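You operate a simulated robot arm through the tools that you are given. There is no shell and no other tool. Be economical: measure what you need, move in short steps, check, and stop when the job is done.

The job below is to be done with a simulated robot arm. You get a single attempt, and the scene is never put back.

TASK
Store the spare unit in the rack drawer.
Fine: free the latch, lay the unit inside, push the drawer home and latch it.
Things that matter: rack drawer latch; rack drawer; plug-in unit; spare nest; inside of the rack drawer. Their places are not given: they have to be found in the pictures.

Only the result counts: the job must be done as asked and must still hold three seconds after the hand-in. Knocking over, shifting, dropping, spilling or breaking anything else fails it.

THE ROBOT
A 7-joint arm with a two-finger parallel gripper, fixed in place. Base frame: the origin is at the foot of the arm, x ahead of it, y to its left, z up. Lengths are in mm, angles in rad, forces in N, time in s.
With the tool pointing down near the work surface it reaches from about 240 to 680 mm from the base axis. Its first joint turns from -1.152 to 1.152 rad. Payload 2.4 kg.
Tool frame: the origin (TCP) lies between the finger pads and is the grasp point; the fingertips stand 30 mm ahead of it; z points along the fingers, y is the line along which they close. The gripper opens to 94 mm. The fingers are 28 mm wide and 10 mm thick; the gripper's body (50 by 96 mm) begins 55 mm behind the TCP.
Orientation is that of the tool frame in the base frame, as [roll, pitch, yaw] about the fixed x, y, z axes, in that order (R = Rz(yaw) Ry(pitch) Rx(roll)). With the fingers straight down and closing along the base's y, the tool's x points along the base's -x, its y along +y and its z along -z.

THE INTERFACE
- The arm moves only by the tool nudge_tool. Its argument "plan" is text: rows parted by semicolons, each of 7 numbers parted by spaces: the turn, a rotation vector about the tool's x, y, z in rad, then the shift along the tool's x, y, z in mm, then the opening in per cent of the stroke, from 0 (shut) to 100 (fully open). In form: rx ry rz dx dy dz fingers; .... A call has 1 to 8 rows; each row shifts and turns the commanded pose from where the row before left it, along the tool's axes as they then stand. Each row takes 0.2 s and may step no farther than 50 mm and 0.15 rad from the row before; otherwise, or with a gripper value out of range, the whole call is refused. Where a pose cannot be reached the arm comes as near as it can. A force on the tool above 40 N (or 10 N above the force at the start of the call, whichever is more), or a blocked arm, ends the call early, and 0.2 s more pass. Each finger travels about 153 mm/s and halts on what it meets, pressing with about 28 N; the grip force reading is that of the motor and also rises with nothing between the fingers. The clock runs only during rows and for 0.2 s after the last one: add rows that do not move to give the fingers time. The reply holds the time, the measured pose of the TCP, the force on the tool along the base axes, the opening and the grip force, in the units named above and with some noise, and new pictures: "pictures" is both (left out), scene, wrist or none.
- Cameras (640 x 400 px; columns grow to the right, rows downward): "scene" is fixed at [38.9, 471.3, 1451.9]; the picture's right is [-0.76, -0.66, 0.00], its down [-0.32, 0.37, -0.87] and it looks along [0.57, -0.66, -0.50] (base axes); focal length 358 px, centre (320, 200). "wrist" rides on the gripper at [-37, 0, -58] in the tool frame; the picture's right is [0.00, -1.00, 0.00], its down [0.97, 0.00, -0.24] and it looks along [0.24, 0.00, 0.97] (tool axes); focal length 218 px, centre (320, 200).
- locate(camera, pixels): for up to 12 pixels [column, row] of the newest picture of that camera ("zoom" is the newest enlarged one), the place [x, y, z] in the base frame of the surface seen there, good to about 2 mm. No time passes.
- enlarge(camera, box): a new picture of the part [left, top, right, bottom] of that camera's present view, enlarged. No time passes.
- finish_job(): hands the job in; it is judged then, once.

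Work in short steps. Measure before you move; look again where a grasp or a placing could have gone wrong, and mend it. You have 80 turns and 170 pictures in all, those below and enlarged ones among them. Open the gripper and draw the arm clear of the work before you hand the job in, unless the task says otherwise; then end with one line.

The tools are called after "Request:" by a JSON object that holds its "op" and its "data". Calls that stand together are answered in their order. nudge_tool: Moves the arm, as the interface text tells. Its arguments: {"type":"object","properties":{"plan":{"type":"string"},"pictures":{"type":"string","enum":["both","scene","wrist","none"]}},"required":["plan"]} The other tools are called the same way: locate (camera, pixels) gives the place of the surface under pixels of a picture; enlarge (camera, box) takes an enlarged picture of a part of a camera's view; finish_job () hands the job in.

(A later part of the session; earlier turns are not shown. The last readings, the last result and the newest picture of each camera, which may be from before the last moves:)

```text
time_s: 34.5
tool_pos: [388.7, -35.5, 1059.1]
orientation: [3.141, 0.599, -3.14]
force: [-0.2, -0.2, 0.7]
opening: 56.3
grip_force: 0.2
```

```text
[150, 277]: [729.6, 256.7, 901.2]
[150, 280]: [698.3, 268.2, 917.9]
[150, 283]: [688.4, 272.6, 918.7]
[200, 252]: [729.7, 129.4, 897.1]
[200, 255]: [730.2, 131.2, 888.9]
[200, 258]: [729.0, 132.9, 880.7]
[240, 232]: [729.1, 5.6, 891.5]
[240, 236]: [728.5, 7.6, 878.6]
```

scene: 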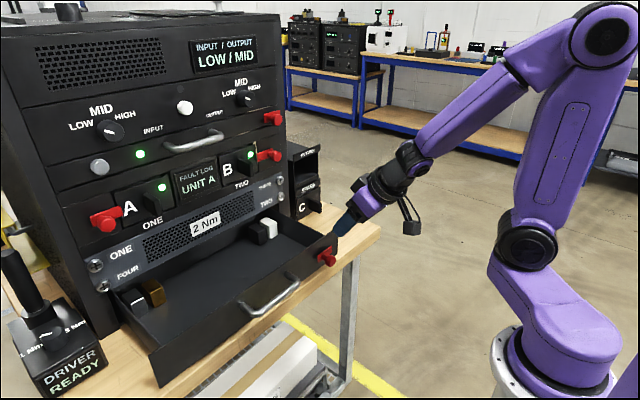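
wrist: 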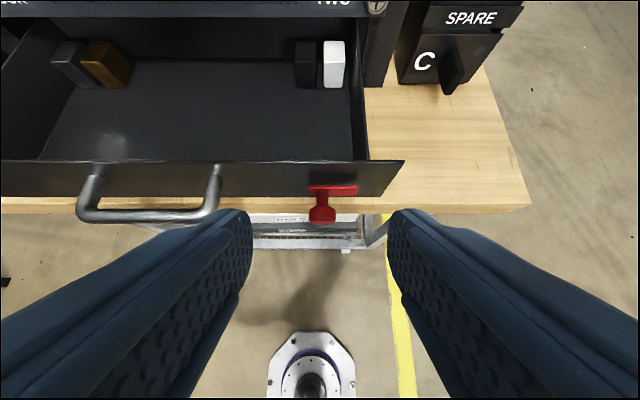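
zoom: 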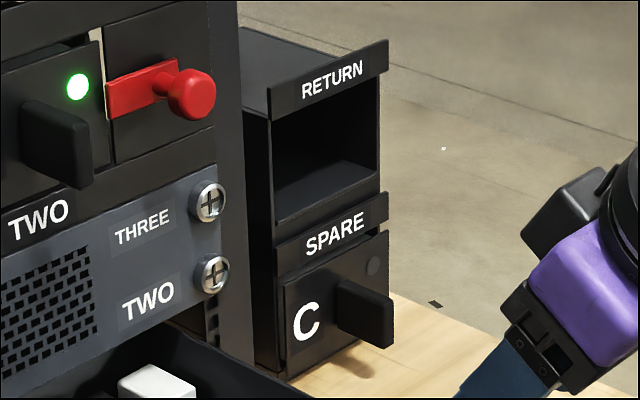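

Fin: x 631–676, y centre ≈−215.5, z 893–926; panel 67 mm tall. Move to a pre-grasp above-front of it.

Request:
{"op": "nudge_tool", "data": {"plan": "0 0 0 -21.4 -36 21.9 60; 0 0 0 -21.4 -36 21.9 60; 0 0 0 -21.4 -36 21.9 60; 0 0 0 -21.4 -36 21.9 60; 0 0 0 -21.4 -36 21.9 60; 0 0 0 0 0 40 60; 0 0 0 0 0 30 60; 0 0 0 0 0 0 60"}}

```text
time_s: 36.3
tool_pos: [561.5, -180.7, 994.4]
orientation: [-3.083, 0.681, -3.137]
force: [0.4, -0.5, -0.3]
opening: 56.5
grip_force: 0.1
out of reach, approached as far as the arm can: row 3, 4, 5
```

scene: 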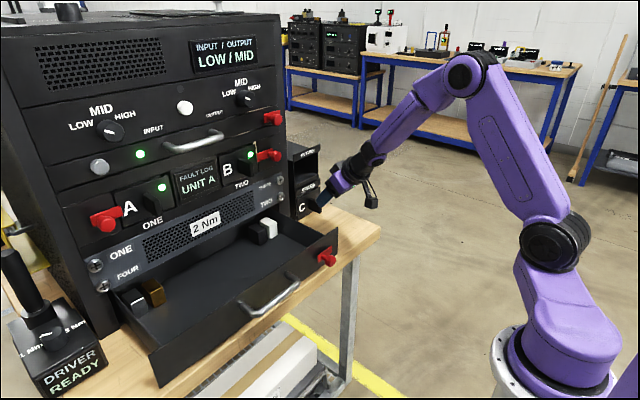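
wrist: 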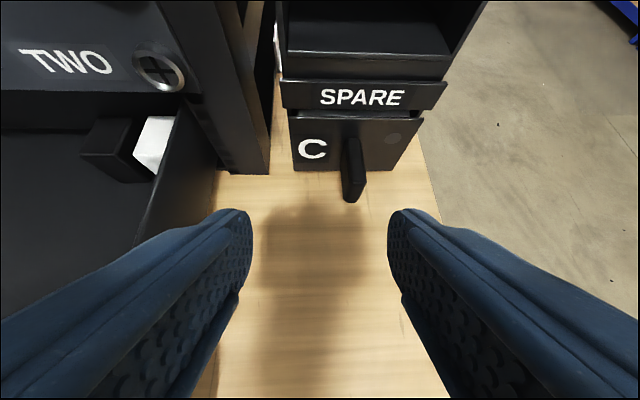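

The arm deviated slightly (y −181, small roll). Correct roll and y here and see if it is reachable.

Request:
{"op": "nudge_tool", "data": {"plan": "-0.03 0 0 0 -17 0 60; -0.0286 0 0 0 -18 0 60; 0 0 0 0 0 0 60", "pictures": "wrist"}}

```text
time_s: 37.1
tool_pos: [561.2, -216.5, 996.8]
orientation: [-3.14, 0.682, -3.135]
force: [-0.2, -0.7, -0.6]
opening: 56.3
grip_force: 0.0
```

wrist: 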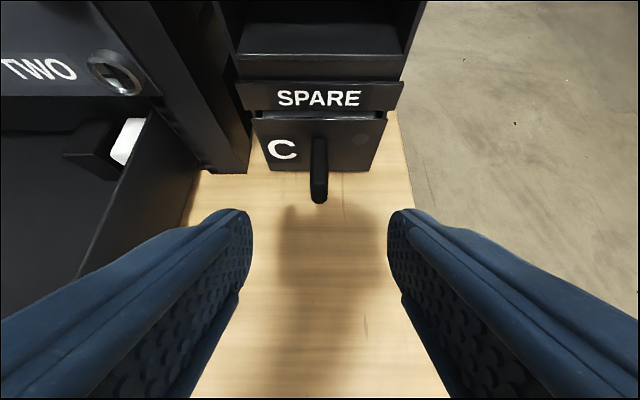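

Reached and centred on the fin (319,170). Advance to the grasp pose and close.

Request:
{"op": "nudge_tool", "data": {"plan": "0 0 0 -5 0 30 60; 0 0 0 -5 0 30 60; 0 0 0 0 0 30 60; 0 0 0 0 0 24 60; 0 0 0 0 0 0 60"}}

```text
time_s: 38.3
tool_pos: [640.2, -215.1, 914.0]
orientation: [-3.139, 0.68, -3.137]
force: [-0.5, 0.1, 0.2]
opening: 56.4
grip_force: 0.0
```

scene: 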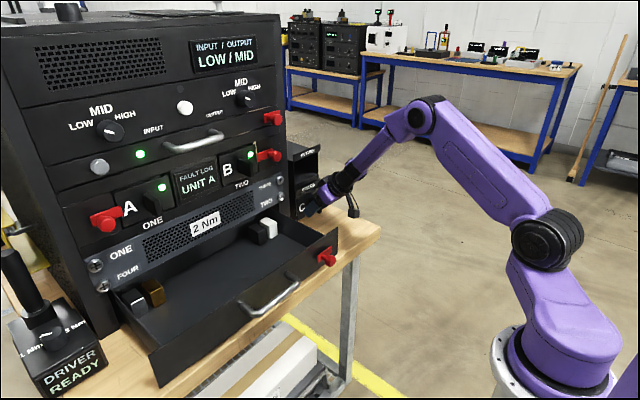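
wrist: 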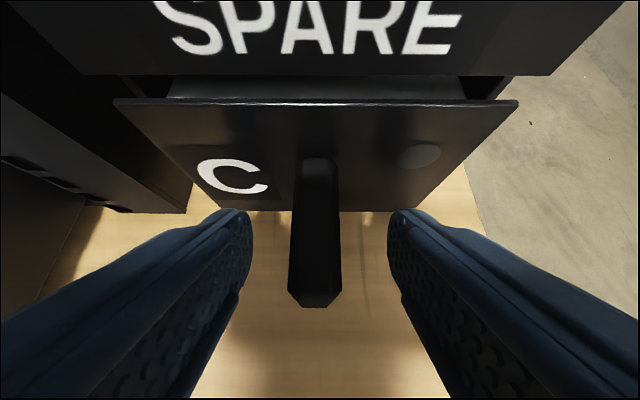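

Fin is between the pads. Close firmly, then draw out 15 mm along −x as a test.

Request:
{"op": "nudge_tool", "data": {"plan": "0 0 0 0 0 0 5; 0 0 0 0 0 0 0; 0 0 0 0 0 0 0; 0 0 0 3.9 0 -3.1 0; 0 0 0 7.8 0 -6.3 0; 0 0 0 0 0 0 0"}}

```text
time_s: 39.7
tool_pos: [624.0, -216.7, 914.3]
orientation: [-3.14, 0.678, -3.137]
force: [0.2, -0.7, -0.7]
opening: 18.3
grip_force: 28.0
```

scene: 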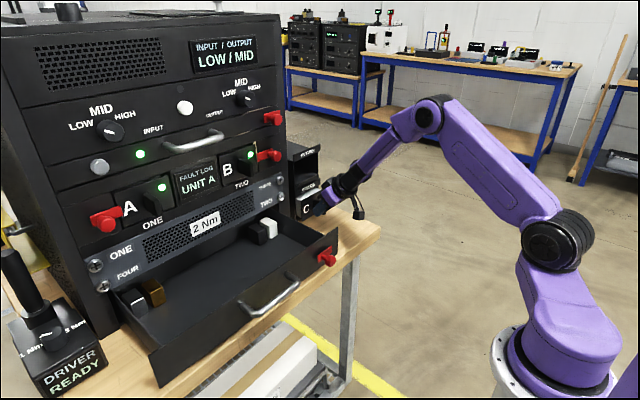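
wrist: 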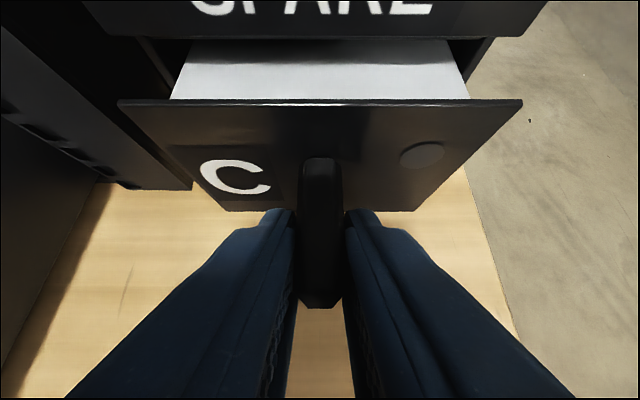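

It slides out with the grip. Continue 60 mm along −x.

Request:
{"op": "nudge_tool", "data": {"plan": "0 0 0 15.5 0 -12.6 0; 0 0 0 15.5 0 -12.6 0; 0 0 0 15.5 0 -12.6 0; 0 0 0 0 0 0 0"}}

```text
time_s: 40.7
tool_pos: [564.7, -217.9, 914.1]
orientation: [3.141, 0.678, -3.137]
force: [-0.9, -0.5, -0.4]
opening: 18.1
grip_force: 28.2
```

scene: 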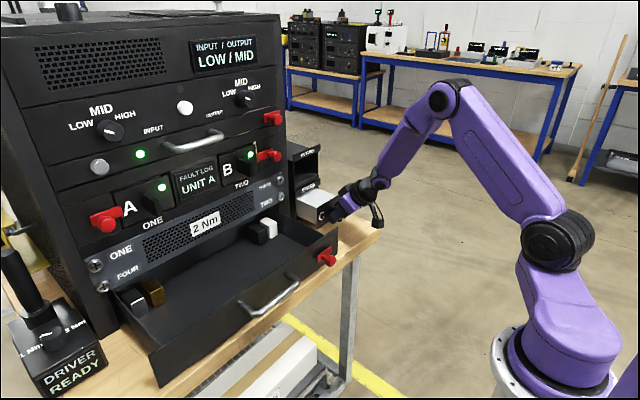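
wrist: 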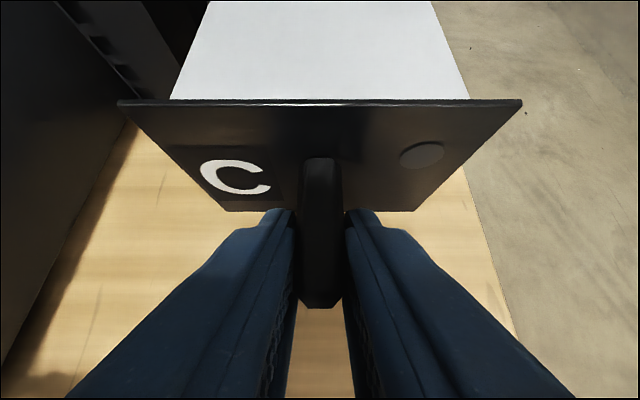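

Still coming. Continue with a small y correction.

Request:
{"op": "nudge_tool", "data": {"plan": "0 0 0 15.5 0.5 -12.6 0; 0 0 0 15.5 0.5 -12.6 0; 0 0 0 0 0 0 0", "pictures": "scene"}}

Request:
{"op": "enlarge", "data": {"camera": "scene", "box": [275, 135, 395, 255]}}

```text
time_s: 41.5
tool_pos: [526.1, -216.0, 913.4]
orientation: [-3.14, 0.681, -3.136]
force: [-0.1, -0.4, 0.3]
opening: 18.4
grip_force: 27.6
```

scene: 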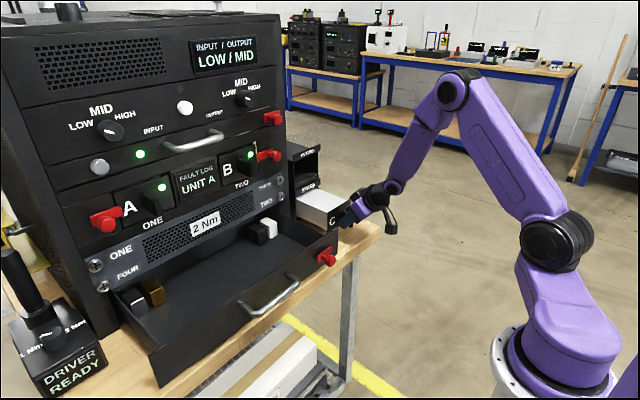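

```text
3.33 times, centred on (335, 195) of scene
```

zoom: 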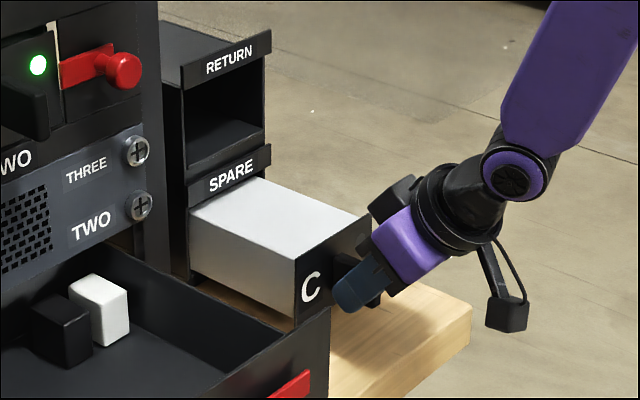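

114 mm out and still in the nest. Continue in 20 mm steps, watching the force.

Request:
{"op": "nudge_tool", "data": {"plan": "0 0 0 15.5 0.2 -12.6 0; 0 0 0 15.5 0.2 -12.6 0; 0 0 0 0 0 0 0", "pictures": "scene"}}

Request:
{"op": "enlarge", "data": {"camera": "scene", "box": [275, 135, 395, 255]}}

```text
time_s: 42.3
tool_pos: [484.7, -215.5, 913.9]
orientation: [-3.141, 0.678, -3.135]
force: [0.3, 0.0, -0.5]
opening: 18.6
grip_force: 27.8
```

scene: 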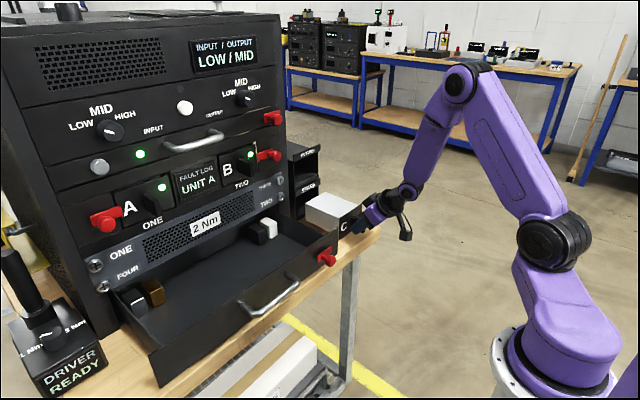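

```text
3.33 times, centred on (335, 195) of scene
```

zoom: 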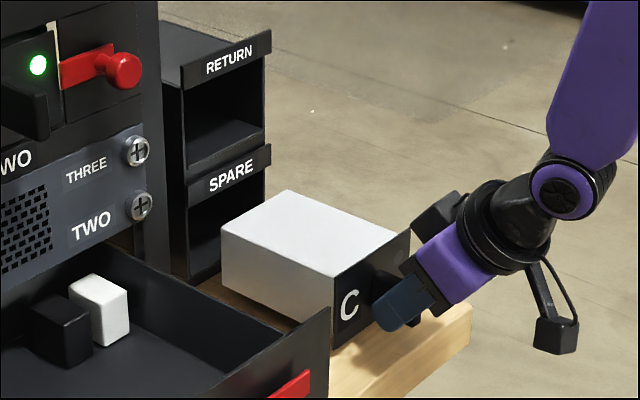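

Unit is fully out and held level. Measure its length.

Request:
{"op": "locate", "data": {"camera": "zoom", "pixels": [[288, 194], [224, 232], [335, 272], [407, 235], [226, 282], [330, 310], [345, 340], [340, 280], [322, 330], [320, 345], [240, 300]]}}

```text
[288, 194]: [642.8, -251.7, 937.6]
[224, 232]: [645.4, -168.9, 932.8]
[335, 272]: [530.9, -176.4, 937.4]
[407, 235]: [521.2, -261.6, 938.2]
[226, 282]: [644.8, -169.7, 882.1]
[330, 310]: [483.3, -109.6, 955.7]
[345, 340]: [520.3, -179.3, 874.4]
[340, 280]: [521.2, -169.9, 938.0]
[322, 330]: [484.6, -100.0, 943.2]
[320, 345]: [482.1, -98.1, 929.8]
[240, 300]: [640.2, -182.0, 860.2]
```

Unit is 124 deep + 45 fin, 96 wide. In-line it would foul the drawer front with the gripper, so I'll yaw the unit 90° and lay it crosswise in the free middle. First lift clear.

Request:
{"op": "nudge_tool", "data": {"plan": "0 0 0 -9 0 -15 0; 0 0 0 -11.2 0 -28.2 0; 0 0 0 -11.2 0 -28.2 0; 0 0 0 -11.2 0 -28.2 0; 0 0 0 -8 0 -18 0; 0 0 0 0 0 0 0"}}

```text
time_s: 43.7
tool_pos: [449.9, -216.7, 1037.2]
orientation: [3.139, 0.679, -3.136]
force: [-0.9, 0.3, -6.2]
opening: 18.1
grip_force: 27.7
```

scene: 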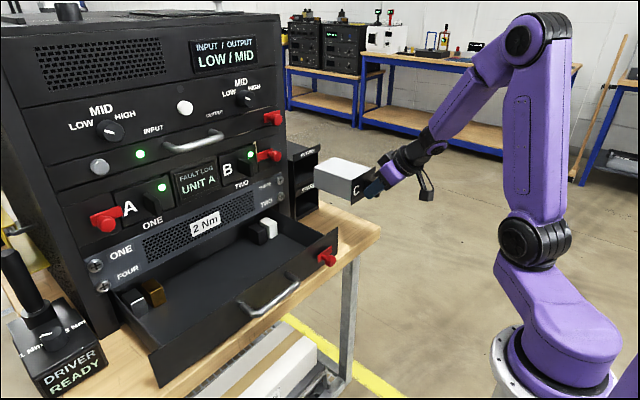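
wrist: 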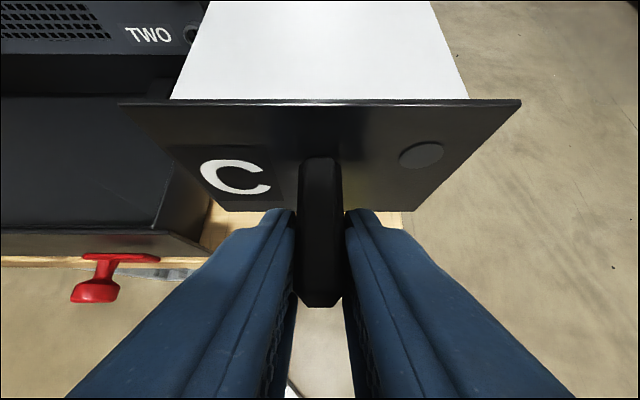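

Firmly held. Move y toward −60, then begin yawing (about base z) the tool toward +y.

Request:
{"op": "nudge_tool", "data": {"plan": "0 0 0 0 32 0 0; 0 0 0 0 36 0 0; 0 0 0 0 36 0 0; 0 0 0 0 36 0 0; 0 0 0 0 20 0 0; -0.06 0 -0.075 0 0 0 0; -0.094 0 -0.1168 0 0 0 0; -0.094 0 -0.1168 0 0 0 0", "pictures": "none"}}

Request:
{"op": "nudge_tool", "data": {"plan": "-0.094 0 -0.1168 0 0 0 0; -0.094 0 -0.1168 0 0 0 0; -0.094 0 -0.1168 0 0 0 0; -0.094 0 -0.1168 0 0 0 0; 0 0 0 0 0 0 0"}}

```text
time_s: 45.5
tool_pos: [448.5, -55.7, 1038.8]
orientation: [-3.141, 0.678, -2.739]
force: [0.3, 0.1, -5.4]
opening: 18.5
grip_force: 27.7
```

```text
time_s: 46.7
tool_pos: [449.3, -55.8, 1037.0]
orientation: [-3.138, 0.678, -2.135]
force: [1.1, 0.3, -5.7]
opening: 18.3
grip_force: 28.2
```

scene: 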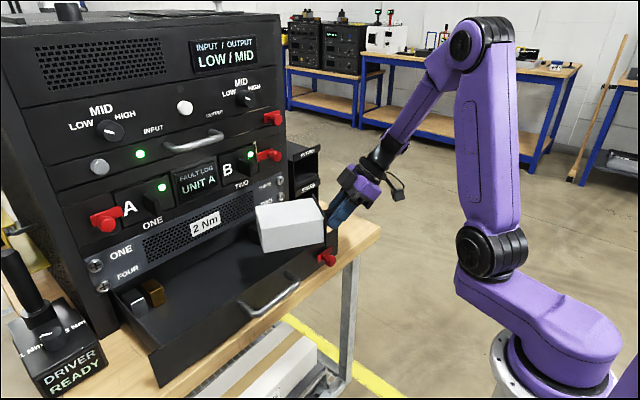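
wrist: 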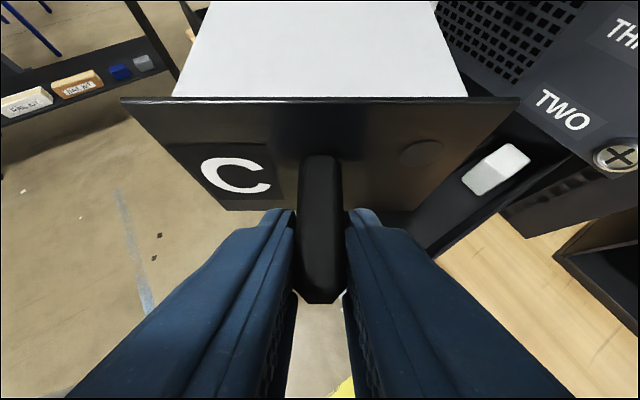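

Works well; yaw is 1.0 rad, finish the remaining 0.565.

Request:
{"op": "nudge_tool", "data": {"plan": "-0.094 0 -0.1168 0 0 0 0; -0.094 0 -0.1168 0 0 0 0; -0.094 0 -0.1168 0 0 0 0; -0.0717 0 -0.0889 0 0 0 0; 0 0 0 0 0 0 0"}}

```text
time_s: 47.9
tool_pos: [449.5, -56.2, 1037.8]
orientation: [-3.138, 0.678, -1.573]
force: [1.2, 0.3, -5.5]
opening: 18.2
grip_force: 28.2
```

scene: 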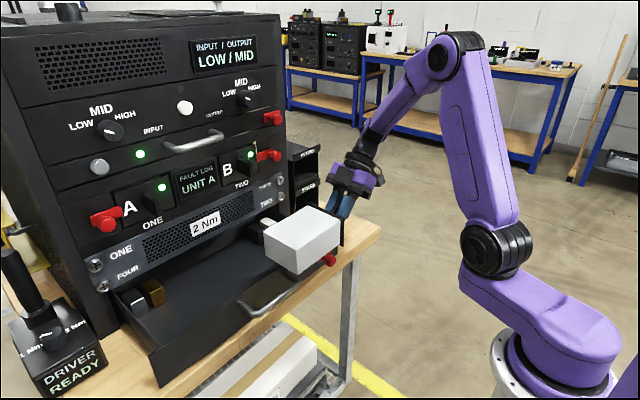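
wrist: 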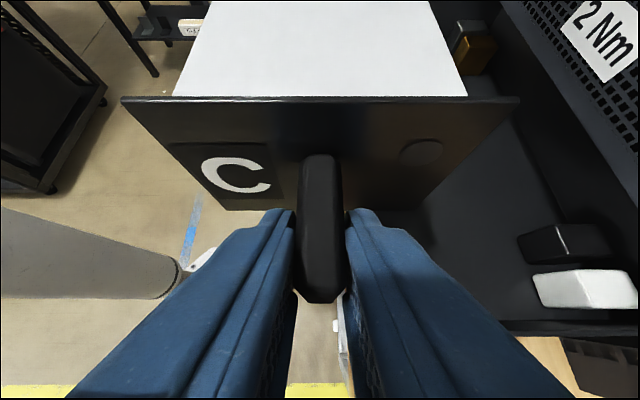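

Crosswise orientation achieved. Move over the free middle (x≈553, y≈10) at this height.

Request:
{"op": "nudge_tool", "data": {"plan": "0 0 0 -17.1 -34.7 13.8 0; 0 0 0 -17.1 -34.7 13.8 0; 0 0 0 -17.1 -34.7 13.8 0; 0 0 0 0 0 0 0"}}

```text
time_s: 48.9
tool_pos: [554.1, 9.4, 1038.9]
orientation: [-3.139, 0.676, -1.576]
force: [-0.1, 1.2, -5.7]
opening: 18.3
grip_force: 28.1
```

scene: 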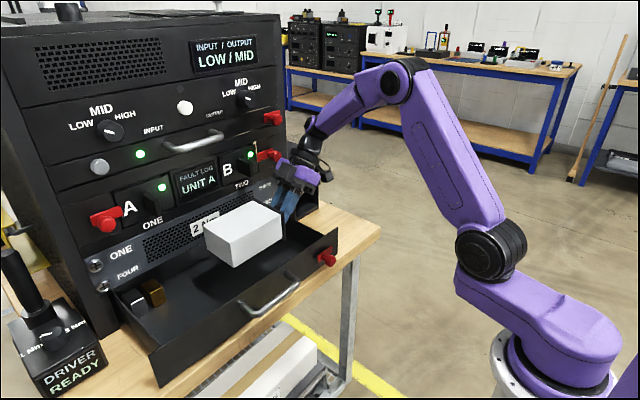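
wrist: 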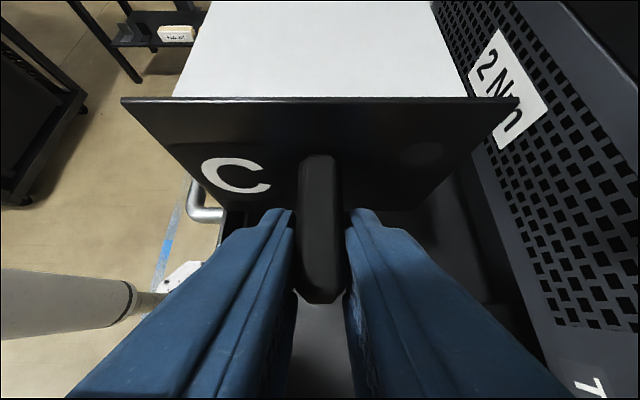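

Positioned above the middle. Lower 100 mm.

Request:
{"op": "nudge_tool", "data": {"plan": "0 0 0 20.7 0 25.7 0; 0 0 0 20.7 0 25.7 0; 0 0 0 20.7 0 25.7 0; 0 0 0 0 0 0 0"}}

Request:
{"op": "enlarge", "data": {"camera": "scene", "box": [120, 170, 360, 330]}}

```text
time_s: 49.9
tool_pos: [554.3, 9.6, 937.3]
orientation: [-3.139, 0.677, -1.575]
force: [0.4, -0.5, -6.4]
opening: 18.3
grip_force: 27.9
```

scene: 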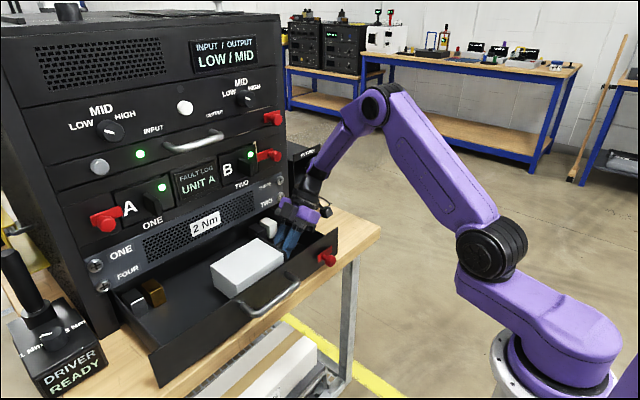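
wrist: 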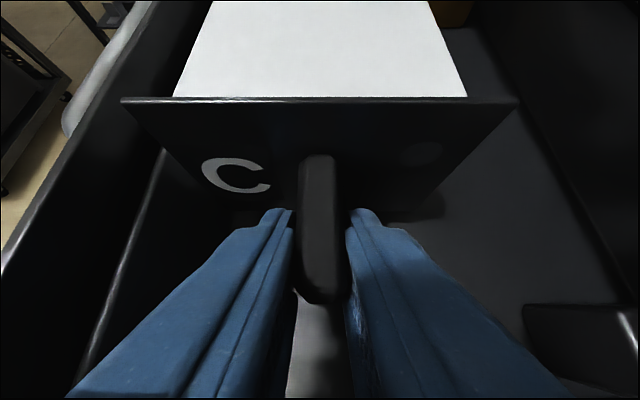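

```text
2.50 times, centred on (240, 250) of scene
```

zoom: 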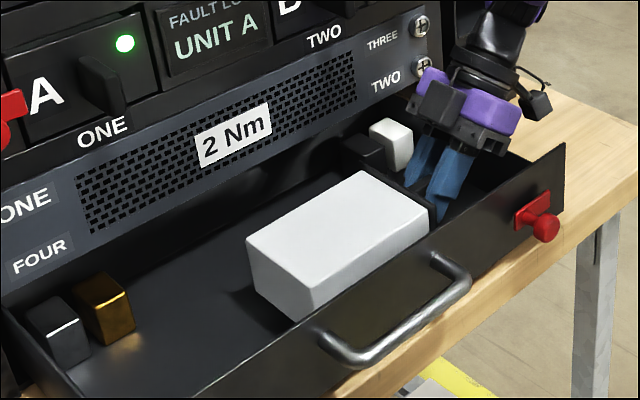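

Clear of walls and items. Lower ~22 mm to the floor gently.

Request:
{"op": "nudge_tool", "data": {"plan": "0 0 0 6.3 0 7.8 0; 0 0 0 5 0 6.2 0; 0 0 0 1.3 0 1.6 0; 0 0 0 0.6 0 0.8 0; 0 0 0 0 0 0 0", "pictures": "none"}}

```text
time_s: 51.1
tool_pos: [555.3, 10.6, 917.2]
orientation: [-3.14, 0.678, -1.573]
force: [0.1, -1.0, -3.7]
opening: 18.4
grip_force: 27.5
```

Force dropped from −6 to −3.7, so contact may be starting. A few more small steps.

Request:
{"op": "nudge_tool", "data": {"plan": "0 0 0 0.6 0 0.8 0; 0 0 0 0.6 0 0.8 0; 0 0 0 0 0 0 0", "pictures": "none"}}

```text
time_s: 51.9
tool_pos: [555.0, 9.4, 917.6]
orientation: [-3.133, 0.68, -1.573]
force: [-1.3, -3.7, 22.3]
opening: 18.4
grip_force: 27.9
```

Floor contact (Fz +22). Ease up 1 mm, open, and retreat along the tool axis.

Request:
{"op": "nudge_tool", "data": {"plan": "0 0 0 -0.6 0 -0.8 0; 0 0 0 0 0 0 0; 0 0 0 0 0 0 40; 0 0 0 0 0 0 50; 0 0 0 0 0 0 50"}}

```text
time_s: 53.1
tool_pos: [553.8, 9.5, 916.7]
orientation: [-3.139, 0.676, -1.574]
force: [0.6, 0.5, -0.2]
opening: 46.9
grip_force: 0.0
```

scene: 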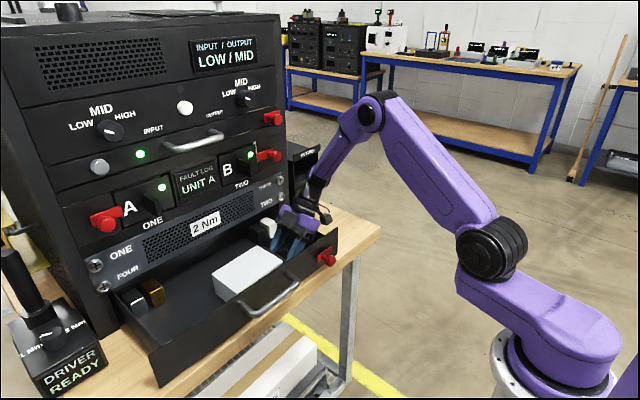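
wrist: 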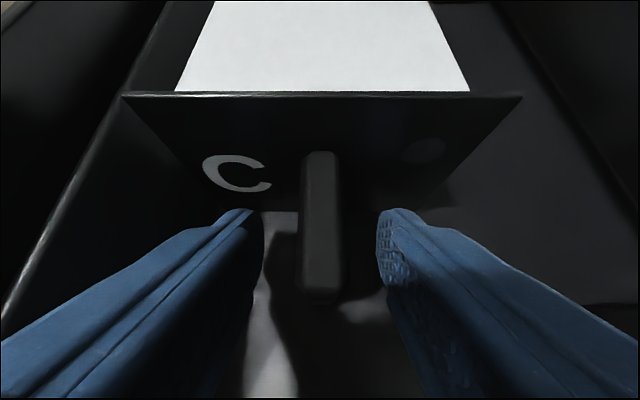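

Unit rests in the drawer and the fingers are clear. Retreat along the tool axis and raise.

Request:
{"op": "nudge_tool", "data": {"plan": "0 0 0 0 0 -30 50; 0 0 0 0 0 -40 50; 0 0 0 -20 0 -35 50; 0 0 0 -20 20 -30 50; 0 0 0 0 0 0 50"}}

Request:
{"op": "enlarge", "data": {"camera": "scene", "box": [100, 190, 340, 350]}}

```text
time_s: 54.3
tool_pos: [533.2, -47.1, 1046.7]
orientation: [-3.14, 0.679, -1.576]
force: [-0.4, -0.1, -0.5]
opening: 47.2
grip_force: 0.0
```

scene: 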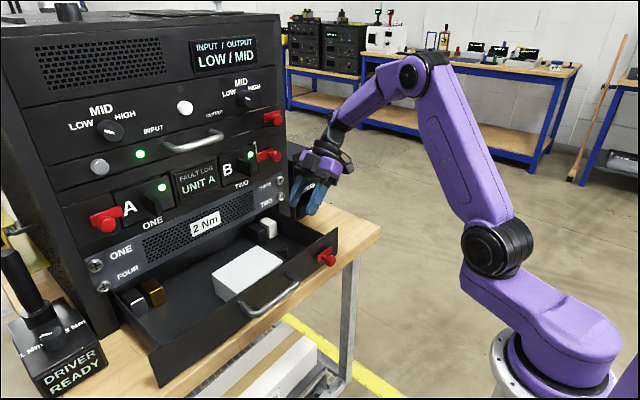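
wrist: 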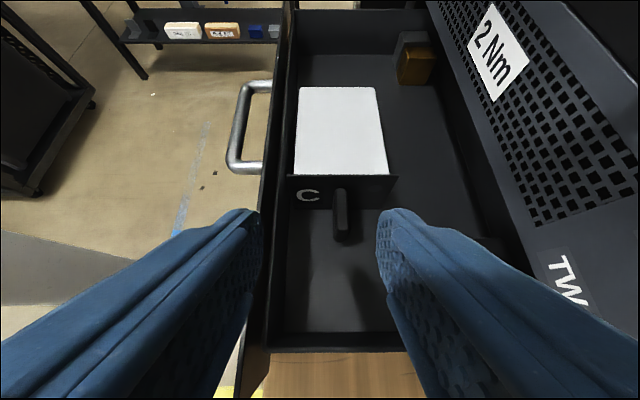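

```text
2.50 times, centred on (220, 270) of scene
```

zoom: 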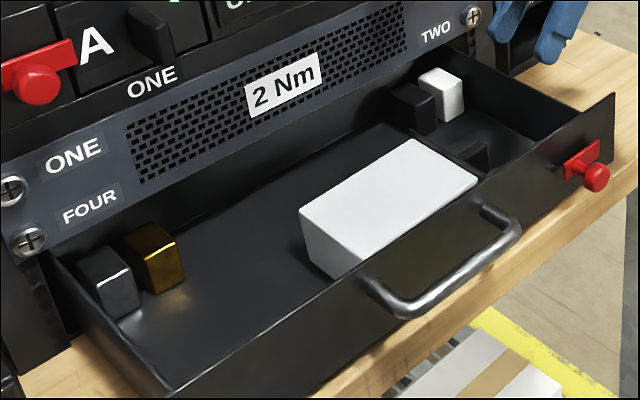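

The unit is laid in the drawer, clear of everything. Back off to x≈400 and yaw the tool back to face +x.

Request:
{"op": "nudge_tool", "data": {"plan": "0 0 0 0 45 0 30; 0 0 0 0 45 0 10; 0 0 0 0 45 0 0; 0.094 0 0.1168 0 0 0 0; 0.094 0 0.1168 0 0 0 0; 0.094 0 0.1168 0 0 0 0; 0.094 0 0.1168 0 0 0 0; 0.094 0 0.1168 0 0 0 0", "pictures": "none"}}

Request:
{"op": "nudge_tool", "data": {"plan": "0.094 0 0.1168 0 0 0 0; 0.094 0 0.1168 0 0 0 0; 0.094 0 0.1168 0 0 0 0; 0.094 0 0.1168 0 0 0 0; 0.094 0 0.1168 0 0 0 0; 0.0445 0 0.0553 0 0 0 0; 0 -0.149 0 0 0 0 0; 0 -0.145 0 0 0 0 0"}}

```text
time_s: 56.1
tool_pos: [399.1, -43.5, 1047.2]
orientation: [-3.138, 0.679, -2.327]
force: [-0.7, 0.8, -0.9]
opening: 0.0
grip_force: 28.0
```

```text
time_s: 57.9
tool_pos: [398.8, -43.1, 1047.1]
orientation: [-3.14, 0.976, 3.137]
force: [-0.5, 0.8, 0.1]
opening: 0.0
grip_force: 27.3
```

scene: 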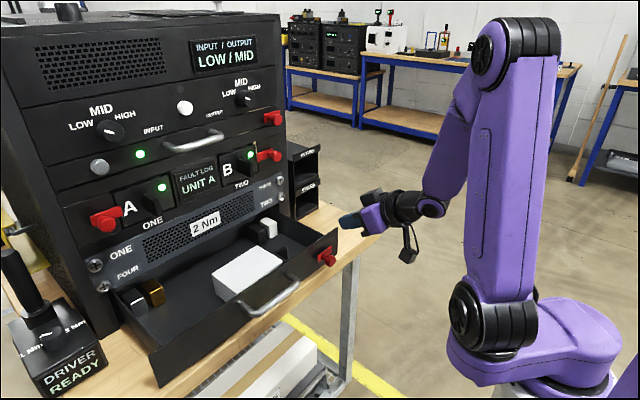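
wrist: 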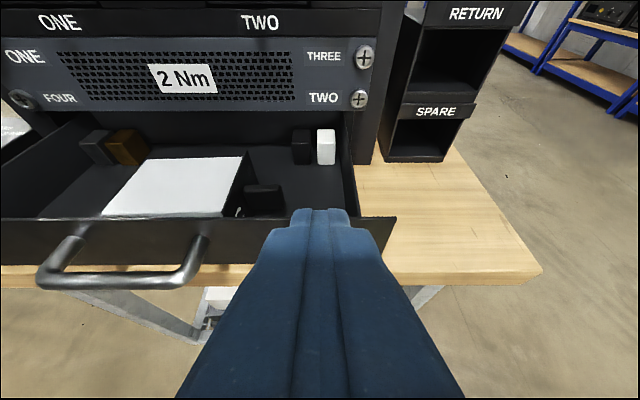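

Before pushing, verify the unit's top clears the panel above the drawer and locate the drawer front.

Request:
{"op": "locate", "data": {"camera": "wrist", "pixels": [[200, 104], [200, 108], [200, 112], [200, 190], [180, 165], [240, 235], [245, 224], [350, 215], [265, 195]]}}

```text
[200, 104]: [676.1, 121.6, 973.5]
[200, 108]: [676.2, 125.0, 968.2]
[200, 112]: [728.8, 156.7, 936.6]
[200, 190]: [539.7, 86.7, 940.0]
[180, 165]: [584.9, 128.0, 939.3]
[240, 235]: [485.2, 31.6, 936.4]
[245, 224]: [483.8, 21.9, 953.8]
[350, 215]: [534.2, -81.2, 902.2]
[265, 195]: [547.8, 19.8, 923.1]
```

Clear (940 vs ~965). Descend in front of the drawer face at y≈25, z≈930 with closed fingers.

Request:
{"op": "nudge_tool", "data": {"plan": "0 0 0 0 34 0 0; 0 0 0 0 34 0 0; 0 0 0 27.4 0 29 0; 0 0 0 27.4 0 29 0; 0 0 0 27.4 0 29 0; 0 0 0 0 0 0 0"}}

```text
time_s: 59.3
tool_pos: [456.0, -3.8, 970.7]
orientation: [3.121, 0.968, 3.121]
force: [-1.0, 0.5, 1.3]
opening: 0.0
grip_force: 28.2
out of reach, approached as far as the arm can: row 2, 4, 5
```

scene: 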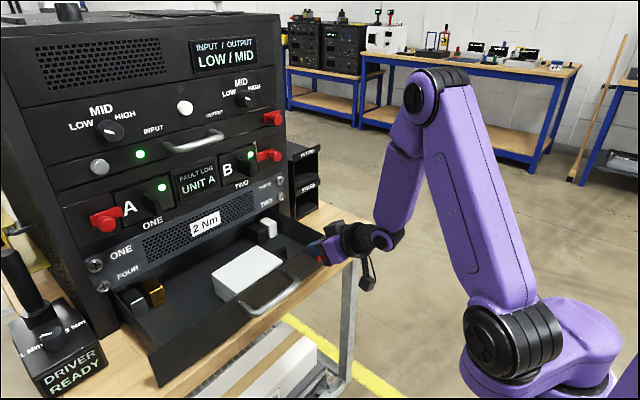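
wrist: 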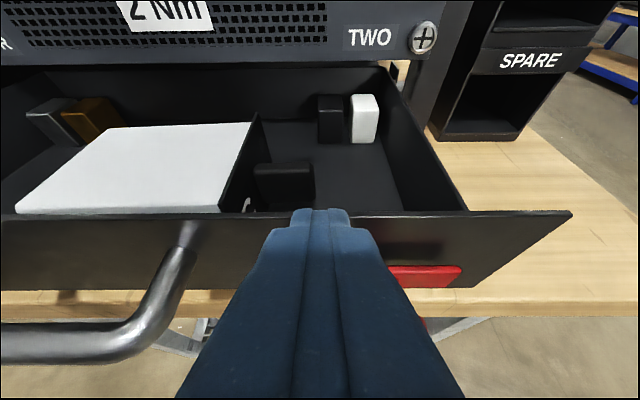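

It stopped short at (456,−4,971). Back off 25 mm, shift y, then lower.

Request:
{"op": "nudge_tool", "data": {"plan": "0.004 0 -0.011 14 0 -20.7 0; 0 0 0 0 15 0 0; 0 0 0 0 14 0 0; 0 0 0 17 0 11 0; 0 0 0 17 0 11 0; 0 0 0 0 0 0 0"}}

```text
time_s: 60.7
tool_pos: [456.1, -6.5, 980.5]
orientation: [-3.135, 0.97, -3.135]
force: [-0.4, -1.1, 0.3]
opening: 0.2
grip_force: 28.0
out of reach, approached as far as the arm can: row 1, 2, 3, 4, 5
```

scene: 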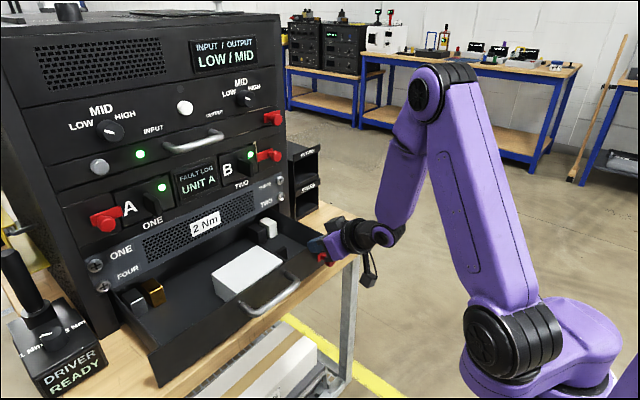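
wrist: 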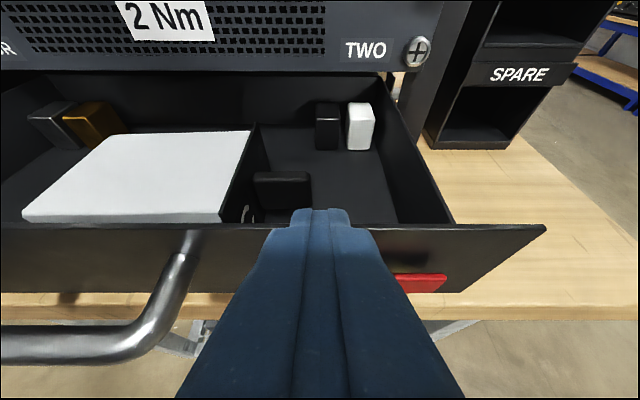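

At this tilt, x<456 isn't reachable here. I'll raise and steepen the tilt to ~0.97 rad, which worked close-in before.

Request:
{"op": "nudge_tool", "data": {"plan": "0 0 0 -25 0 -17 0; 0 0.149 0 0 0 0 0; 0 0.149 0 0 0 0 0; 0 0.072 0 0 0 0 0; 0 0 0 0 0 0 0"}}

```text
time_s: 61.9
tool_pos: [455.0, -4.6, 1009.9]
orientation: [-3.126, 0.6, -3.137]
force: [0.1, 0.3, -0.5]
opening: 0.0
grip_force: 28.5
```

scene: 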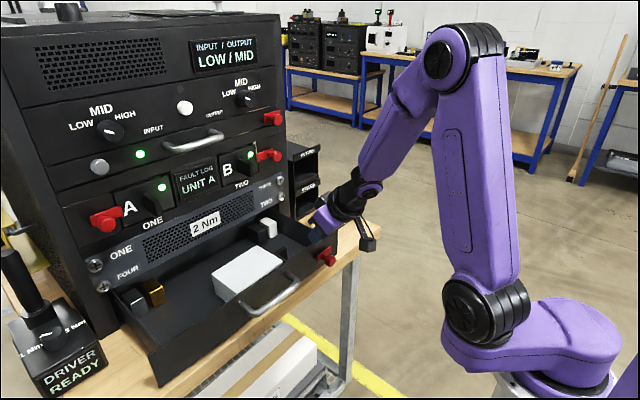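
wrist: 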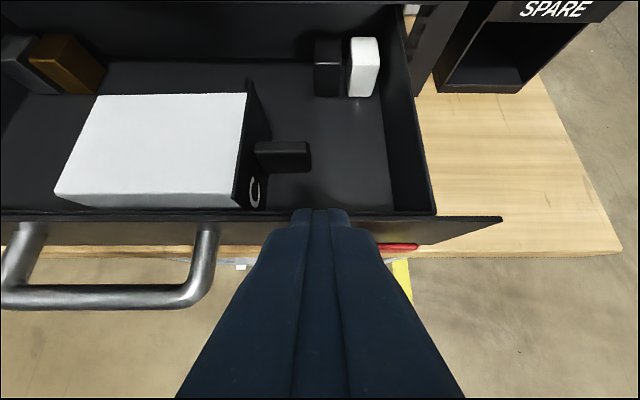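

Reachable now. Back off 30 mm in x and shift y to ≈25.

Request:
{"op": "nudge_tool", "data": {"plan": "-0.015 0 0 12.4 0 -8.5 0; 0 0 0 12.4 0 -8.5 0; 0 0 0 0 15 0 0; 0 0 0 0 14 0 0; 0 0 0 0 0 0 0", "pictures": "none"}}

```text
time_s: 63.1
tool_pos: [426.1, 23.6, 1008.5]
orientation: [3.141, 0.606, -3.138]
force: [-0.7, -0.5, 0.2]
opening: 0.0
grip_force: 27.8
```

Good. Lower to z≈935.

Request:
{"op": "nudge_tool", "data": {"plan": "0 0 0 14 0 20.6 0; 0 0 0 14 0 20.6 0; 0 0 0 13 0 19 0; 0 0 0 0 0 0 0"}}

```text
time_s: 64.1
tool_pos: [425.0, 22.9, 936.2]
orientation: [-3.14, 0.604, -3.137]
force: [0.0, 0.2, -0.1]
opening: 0.2
grip_force: 28.2
```

scene: 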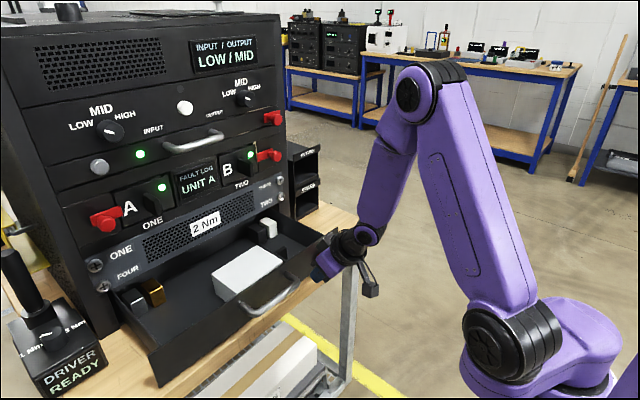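
wrist: 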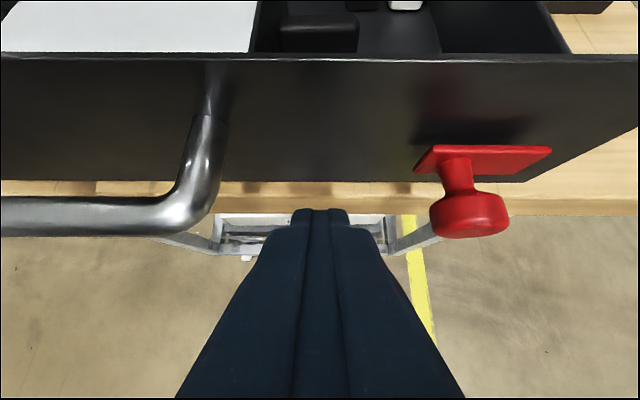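

Fingertips face the drawer front between handle and latch. Push +x gently, 12 mm per row.

Request:
{"op": "nudge_tool", "data": {"plan": "0 0 0 -9.9 0 6.8 0; 0 0 0 -9.9 0 6.8 0; 0 0 0 -6 0 4 0; 0 0 0 -6 0 4 0; 0 0 0 -9.9 0 6.8 0; 0 0 0 -9.9 0 6.8 0; 0 0 0 -9.9 0 6.8 0; 0 0 0 -9.9 0 6.8 0"}}

```text
time_s: 65.9
tool_pos: [512.9, 24.7, 936.2]
orientation: [3.141, 0.607, -3.136]
force: [-0.8, -0.1, -0.6]
opening: 0.1
grip_force: 28.1
```

scene: 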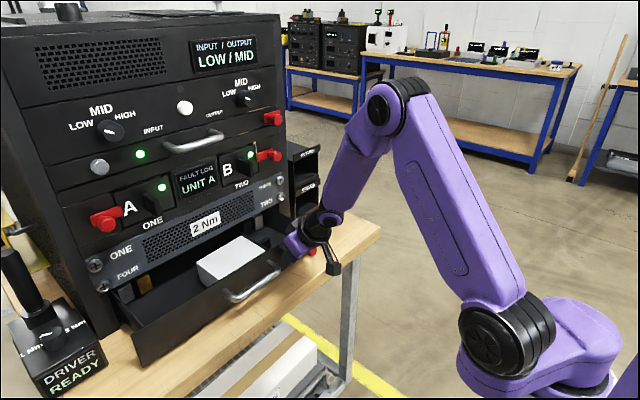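
wrist: 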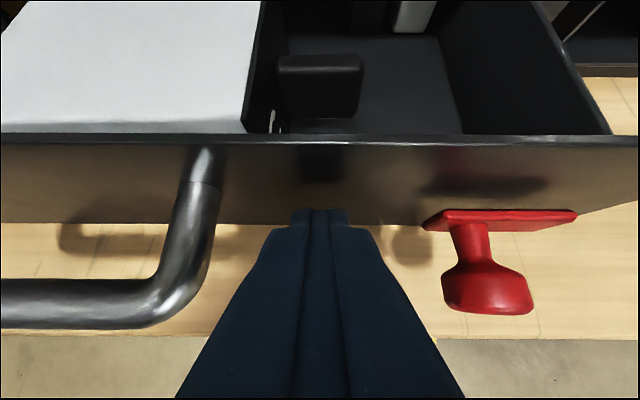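

Drawer moves in smoothly with the unit steady. Continue.

Request:
{"op": "nudge_tool", "data": {"plan": "0 0 0 -9.9 0 6.8 0; 0 0 0 -9.9 0 6.8 0; 0 0 0 -9.9 0 6.8 0; 0 0 0 -9.9 0 6.8 0; 0 0 0 -9.9 0 6.8 0; 0 0 0 -9.9 0 6.8 0; 0 0 0 -9.9 0 6.8 0"}}

```text
time_s: 67.5
tool_pos: [597.5, 25.2, 936.4]
orientation: [3.139, 0.606, -3.135]
force: [0.7, -0.2, 0.9]
opening: 0.2
grip_force: 27.6
```

scene: 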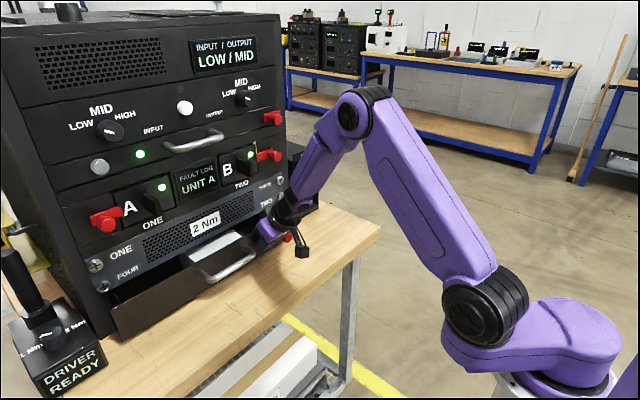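
wrist: 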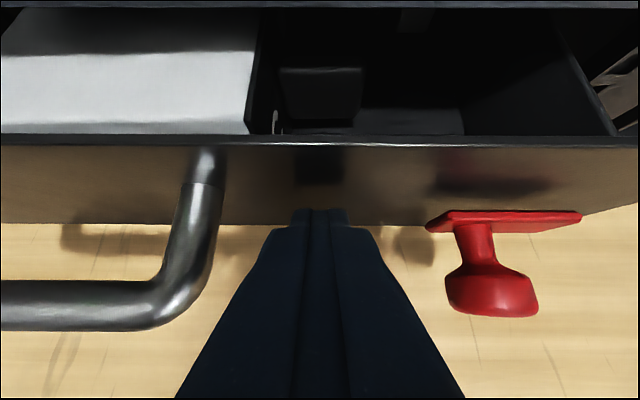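

About 48 mm to go. Push on with smaller final steps.

Request:
{"op": "nudge_tool", "data": {"plan": "0 0 0 -9.9 0 6.8 0; 0 0 0 -9.9 0 6.8 0; 0 0 0 -8.3 0 5.6 0; 0 0 0 -5 0 3.4 0; 0 0 0 -2.5 0 1.7 0; 0 0 0 -2.5 0 1.7 0; 0 0 0 0 0 0 0"}}

```text
time_s: 69.1
tool_pos: [641.9, 25.2, 936.7]
orientation: [3.141, 0.604, -3.136]
force: [-1.3, -0.6, 0.1]
opening: 0.0
grip_force: 27.8
```

scene: 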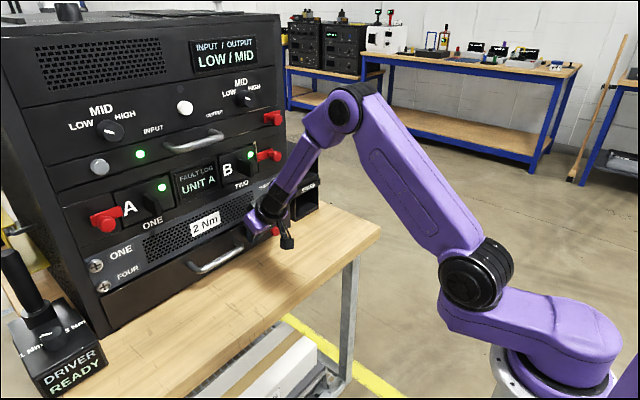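
wrist: 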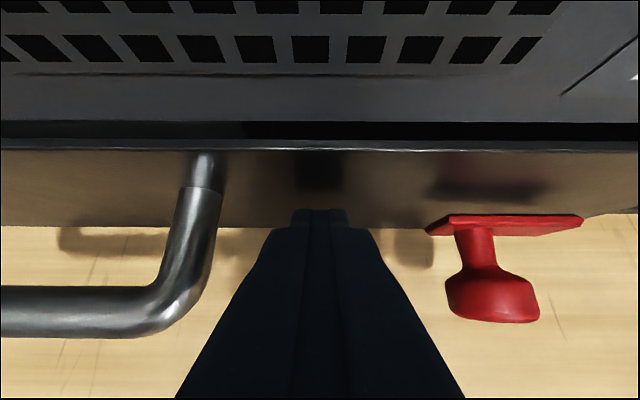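

Just a few mm remain and no stop force yet. Push in 2 mm steps until resistance.

Request:
{"op": "nudge_tool", "data": {"plan": "0 0 0 -1.65 0 1.1 0; 0 0 0 -1.65 0 1.1 0; 0 0 0 -1.65 0 1.1 0; 0 0 0 -1.65 0 1.1 0; 0 0 0 0 0 0 0"}}

Request:
{"op": "locate", "data": {"camera": "scene", "pixels": [[150, 300], [250, 200], [130, 260], [125, 310]]}}

```text
time_s: 70.5
tool_pos: [647.7, 25.4, 935.3]
orientation: [3.139, 0.595, -3.138]
force: [-7.9, 0.4, 3.2]
opening: 0.1
grip_force: 28.0
stopped in row 5: the force on the tool passed its limit (the readings are from after the stop); the commanded pose is now the measured one
```

scene: 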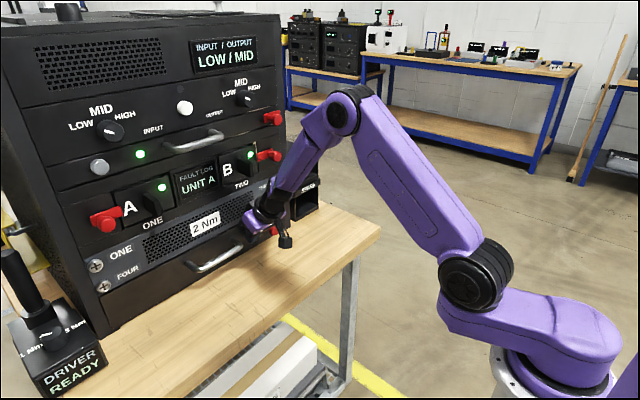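
wrist: 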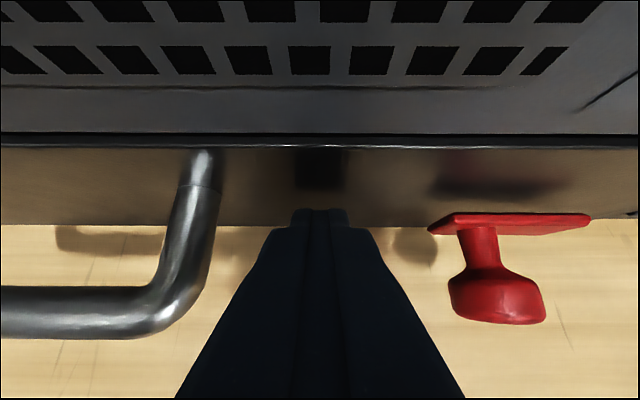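

```text
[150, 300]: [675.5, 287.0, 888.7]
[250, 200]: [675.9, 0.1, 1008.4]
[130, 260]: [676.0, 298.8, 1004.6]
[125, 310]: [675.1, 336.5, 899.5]
```

The drawer is home (front back at x≈675.5). Back off, open, and move over the latch knob at y≈−37.

Request:
{"op": "nudge_tool", "data": {"plan": "0 0 0 0 0 -20 0; 0 0 0 0 0 -22 0; 0 0 0 0 -31 0 60; 0 0 0 0 -31 0 60; 0 0 0 0 0 0 60"}}

Request:
{"op": "locate", "data": {"camera": "wrist", "pixels": [[320, 215], [320, 225], [320, 200]]}}

```text
time_s: 71.7
tool_pos: [625.7, -38.6, 970.4]
orientation: [3.141, 0.596, -3.137]
force: [-0.7, 0.3, -0.1]
opening: 56.3
grip_force: 0.1
```

scene: 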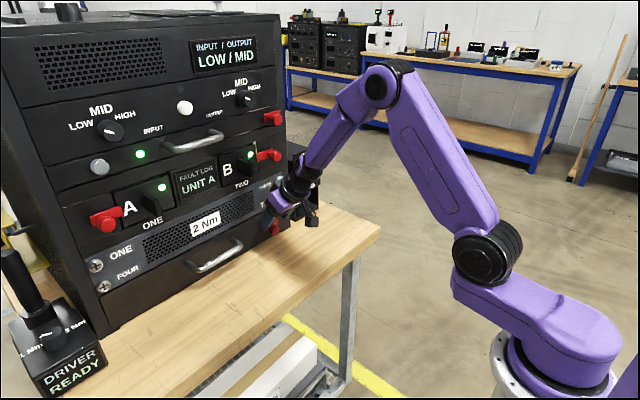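
wrist: 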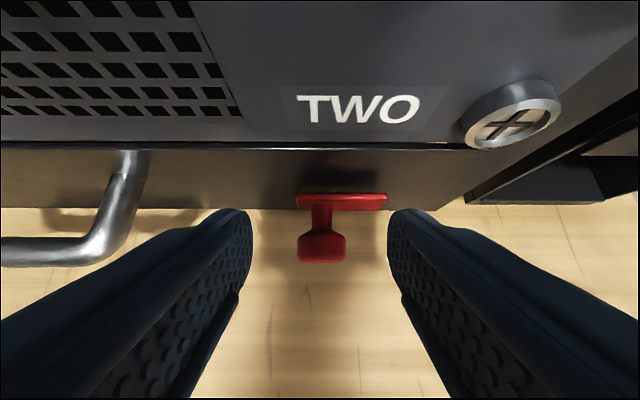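

```text
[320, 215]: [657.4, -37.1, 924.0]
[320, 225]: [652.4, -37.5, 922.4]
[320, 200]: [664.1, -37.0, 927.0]
```

Knob centred. Lower 46 mm and close on it.

Request:
{"op": "nudge_tool", "data": {"plan": "0 0 0 12.5 0 19 60; 0 0 0 12.5 0 19.5 60; 0 0 0 0 0 0 60; 0 0 0 0 0 0 20; 0 0 0 0 0 0 18; 0 0 0 0 0 0 18", "pictures": "wrist"}}

```text
time_s: 73.1
tool_pos: [626.2, -38.1, 924.0]
orientation: [3.138, 0.6, -3.138]
force: [1.9, -1.7, -4.3]
opening: 26.2
grip_force: 44.7
```

wrist: 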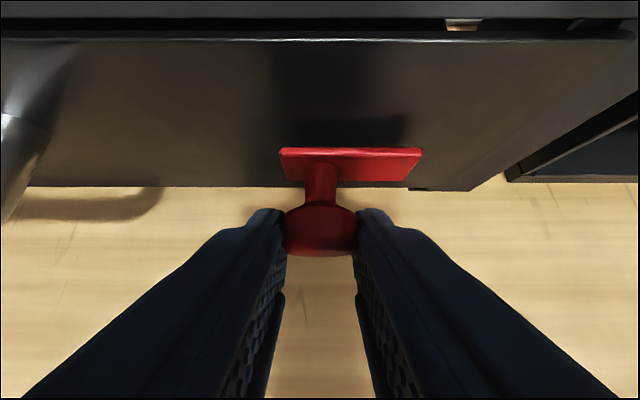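

Knob gripped. Slide −y to the latched position (knob y≈−61) until the stop.

Request:
{"op": "nudge_tool", "data": {"plan": "0 0 0 0 -5 0 18; 0 0 0 0 -5 0 18; 0 0 0 0 -5 0 18; 0 0 0 0 -5 0 18; 0 0 0 0 -3 0 18; 0 0 0 0 -2 0 18; 0 0 0 0 -2 0 18; 0 0 0 0 0 0 18"}}

```text
time_s: 74.9
tool_pos: [626.0, -59.1, 924.1]
orientation: [3.138, 0.597, -3.131]
force: [-1.9, 17.3, -3.5]
opening: 26.7
grip_force: 45.0
```

scene: 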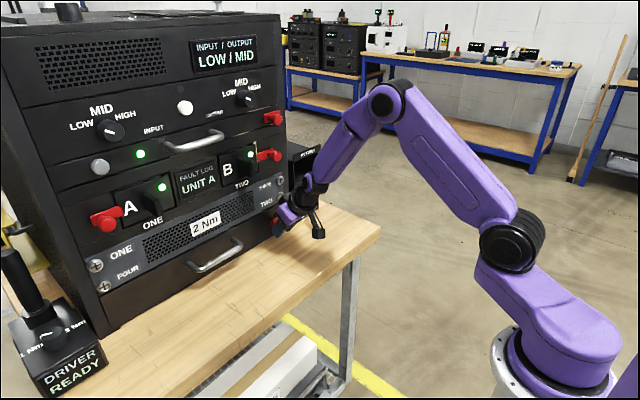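
wrist: 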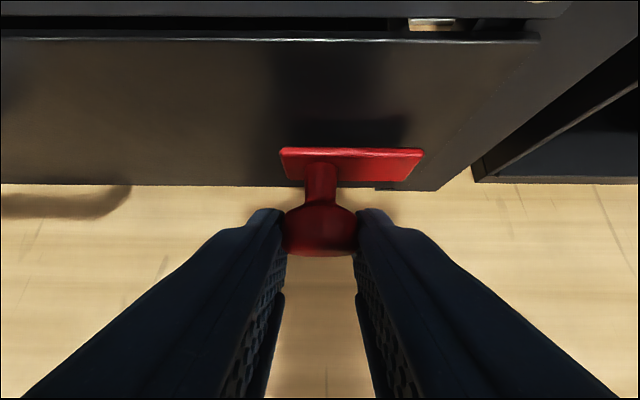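

At the stop (Fy 17 N, y −59 as originally). Quick check: a tiny 4 mm pull should be resisted by the latch.

Request:
{"op": "nudge_tool", "data": {"plan": "0 0 0 1.65 0.5 -1.1 18; 0 0 0 1.65 0 -1.1 18; 0 0 0 0 0 0 18", "pictures": "none"}}

```text
time_s: 75.4
tool_pos: [626.5, -60.7, 923.9]
orientation: [3.139, 0.603, -3.132]
force: [13.8, 2.1, -12.9]
opening: 26.6
grip_force: 44.5
stopped in row 2: the force on the tool passed its limit (the readings are from after the stop); the commanded pose is now the measured one
```

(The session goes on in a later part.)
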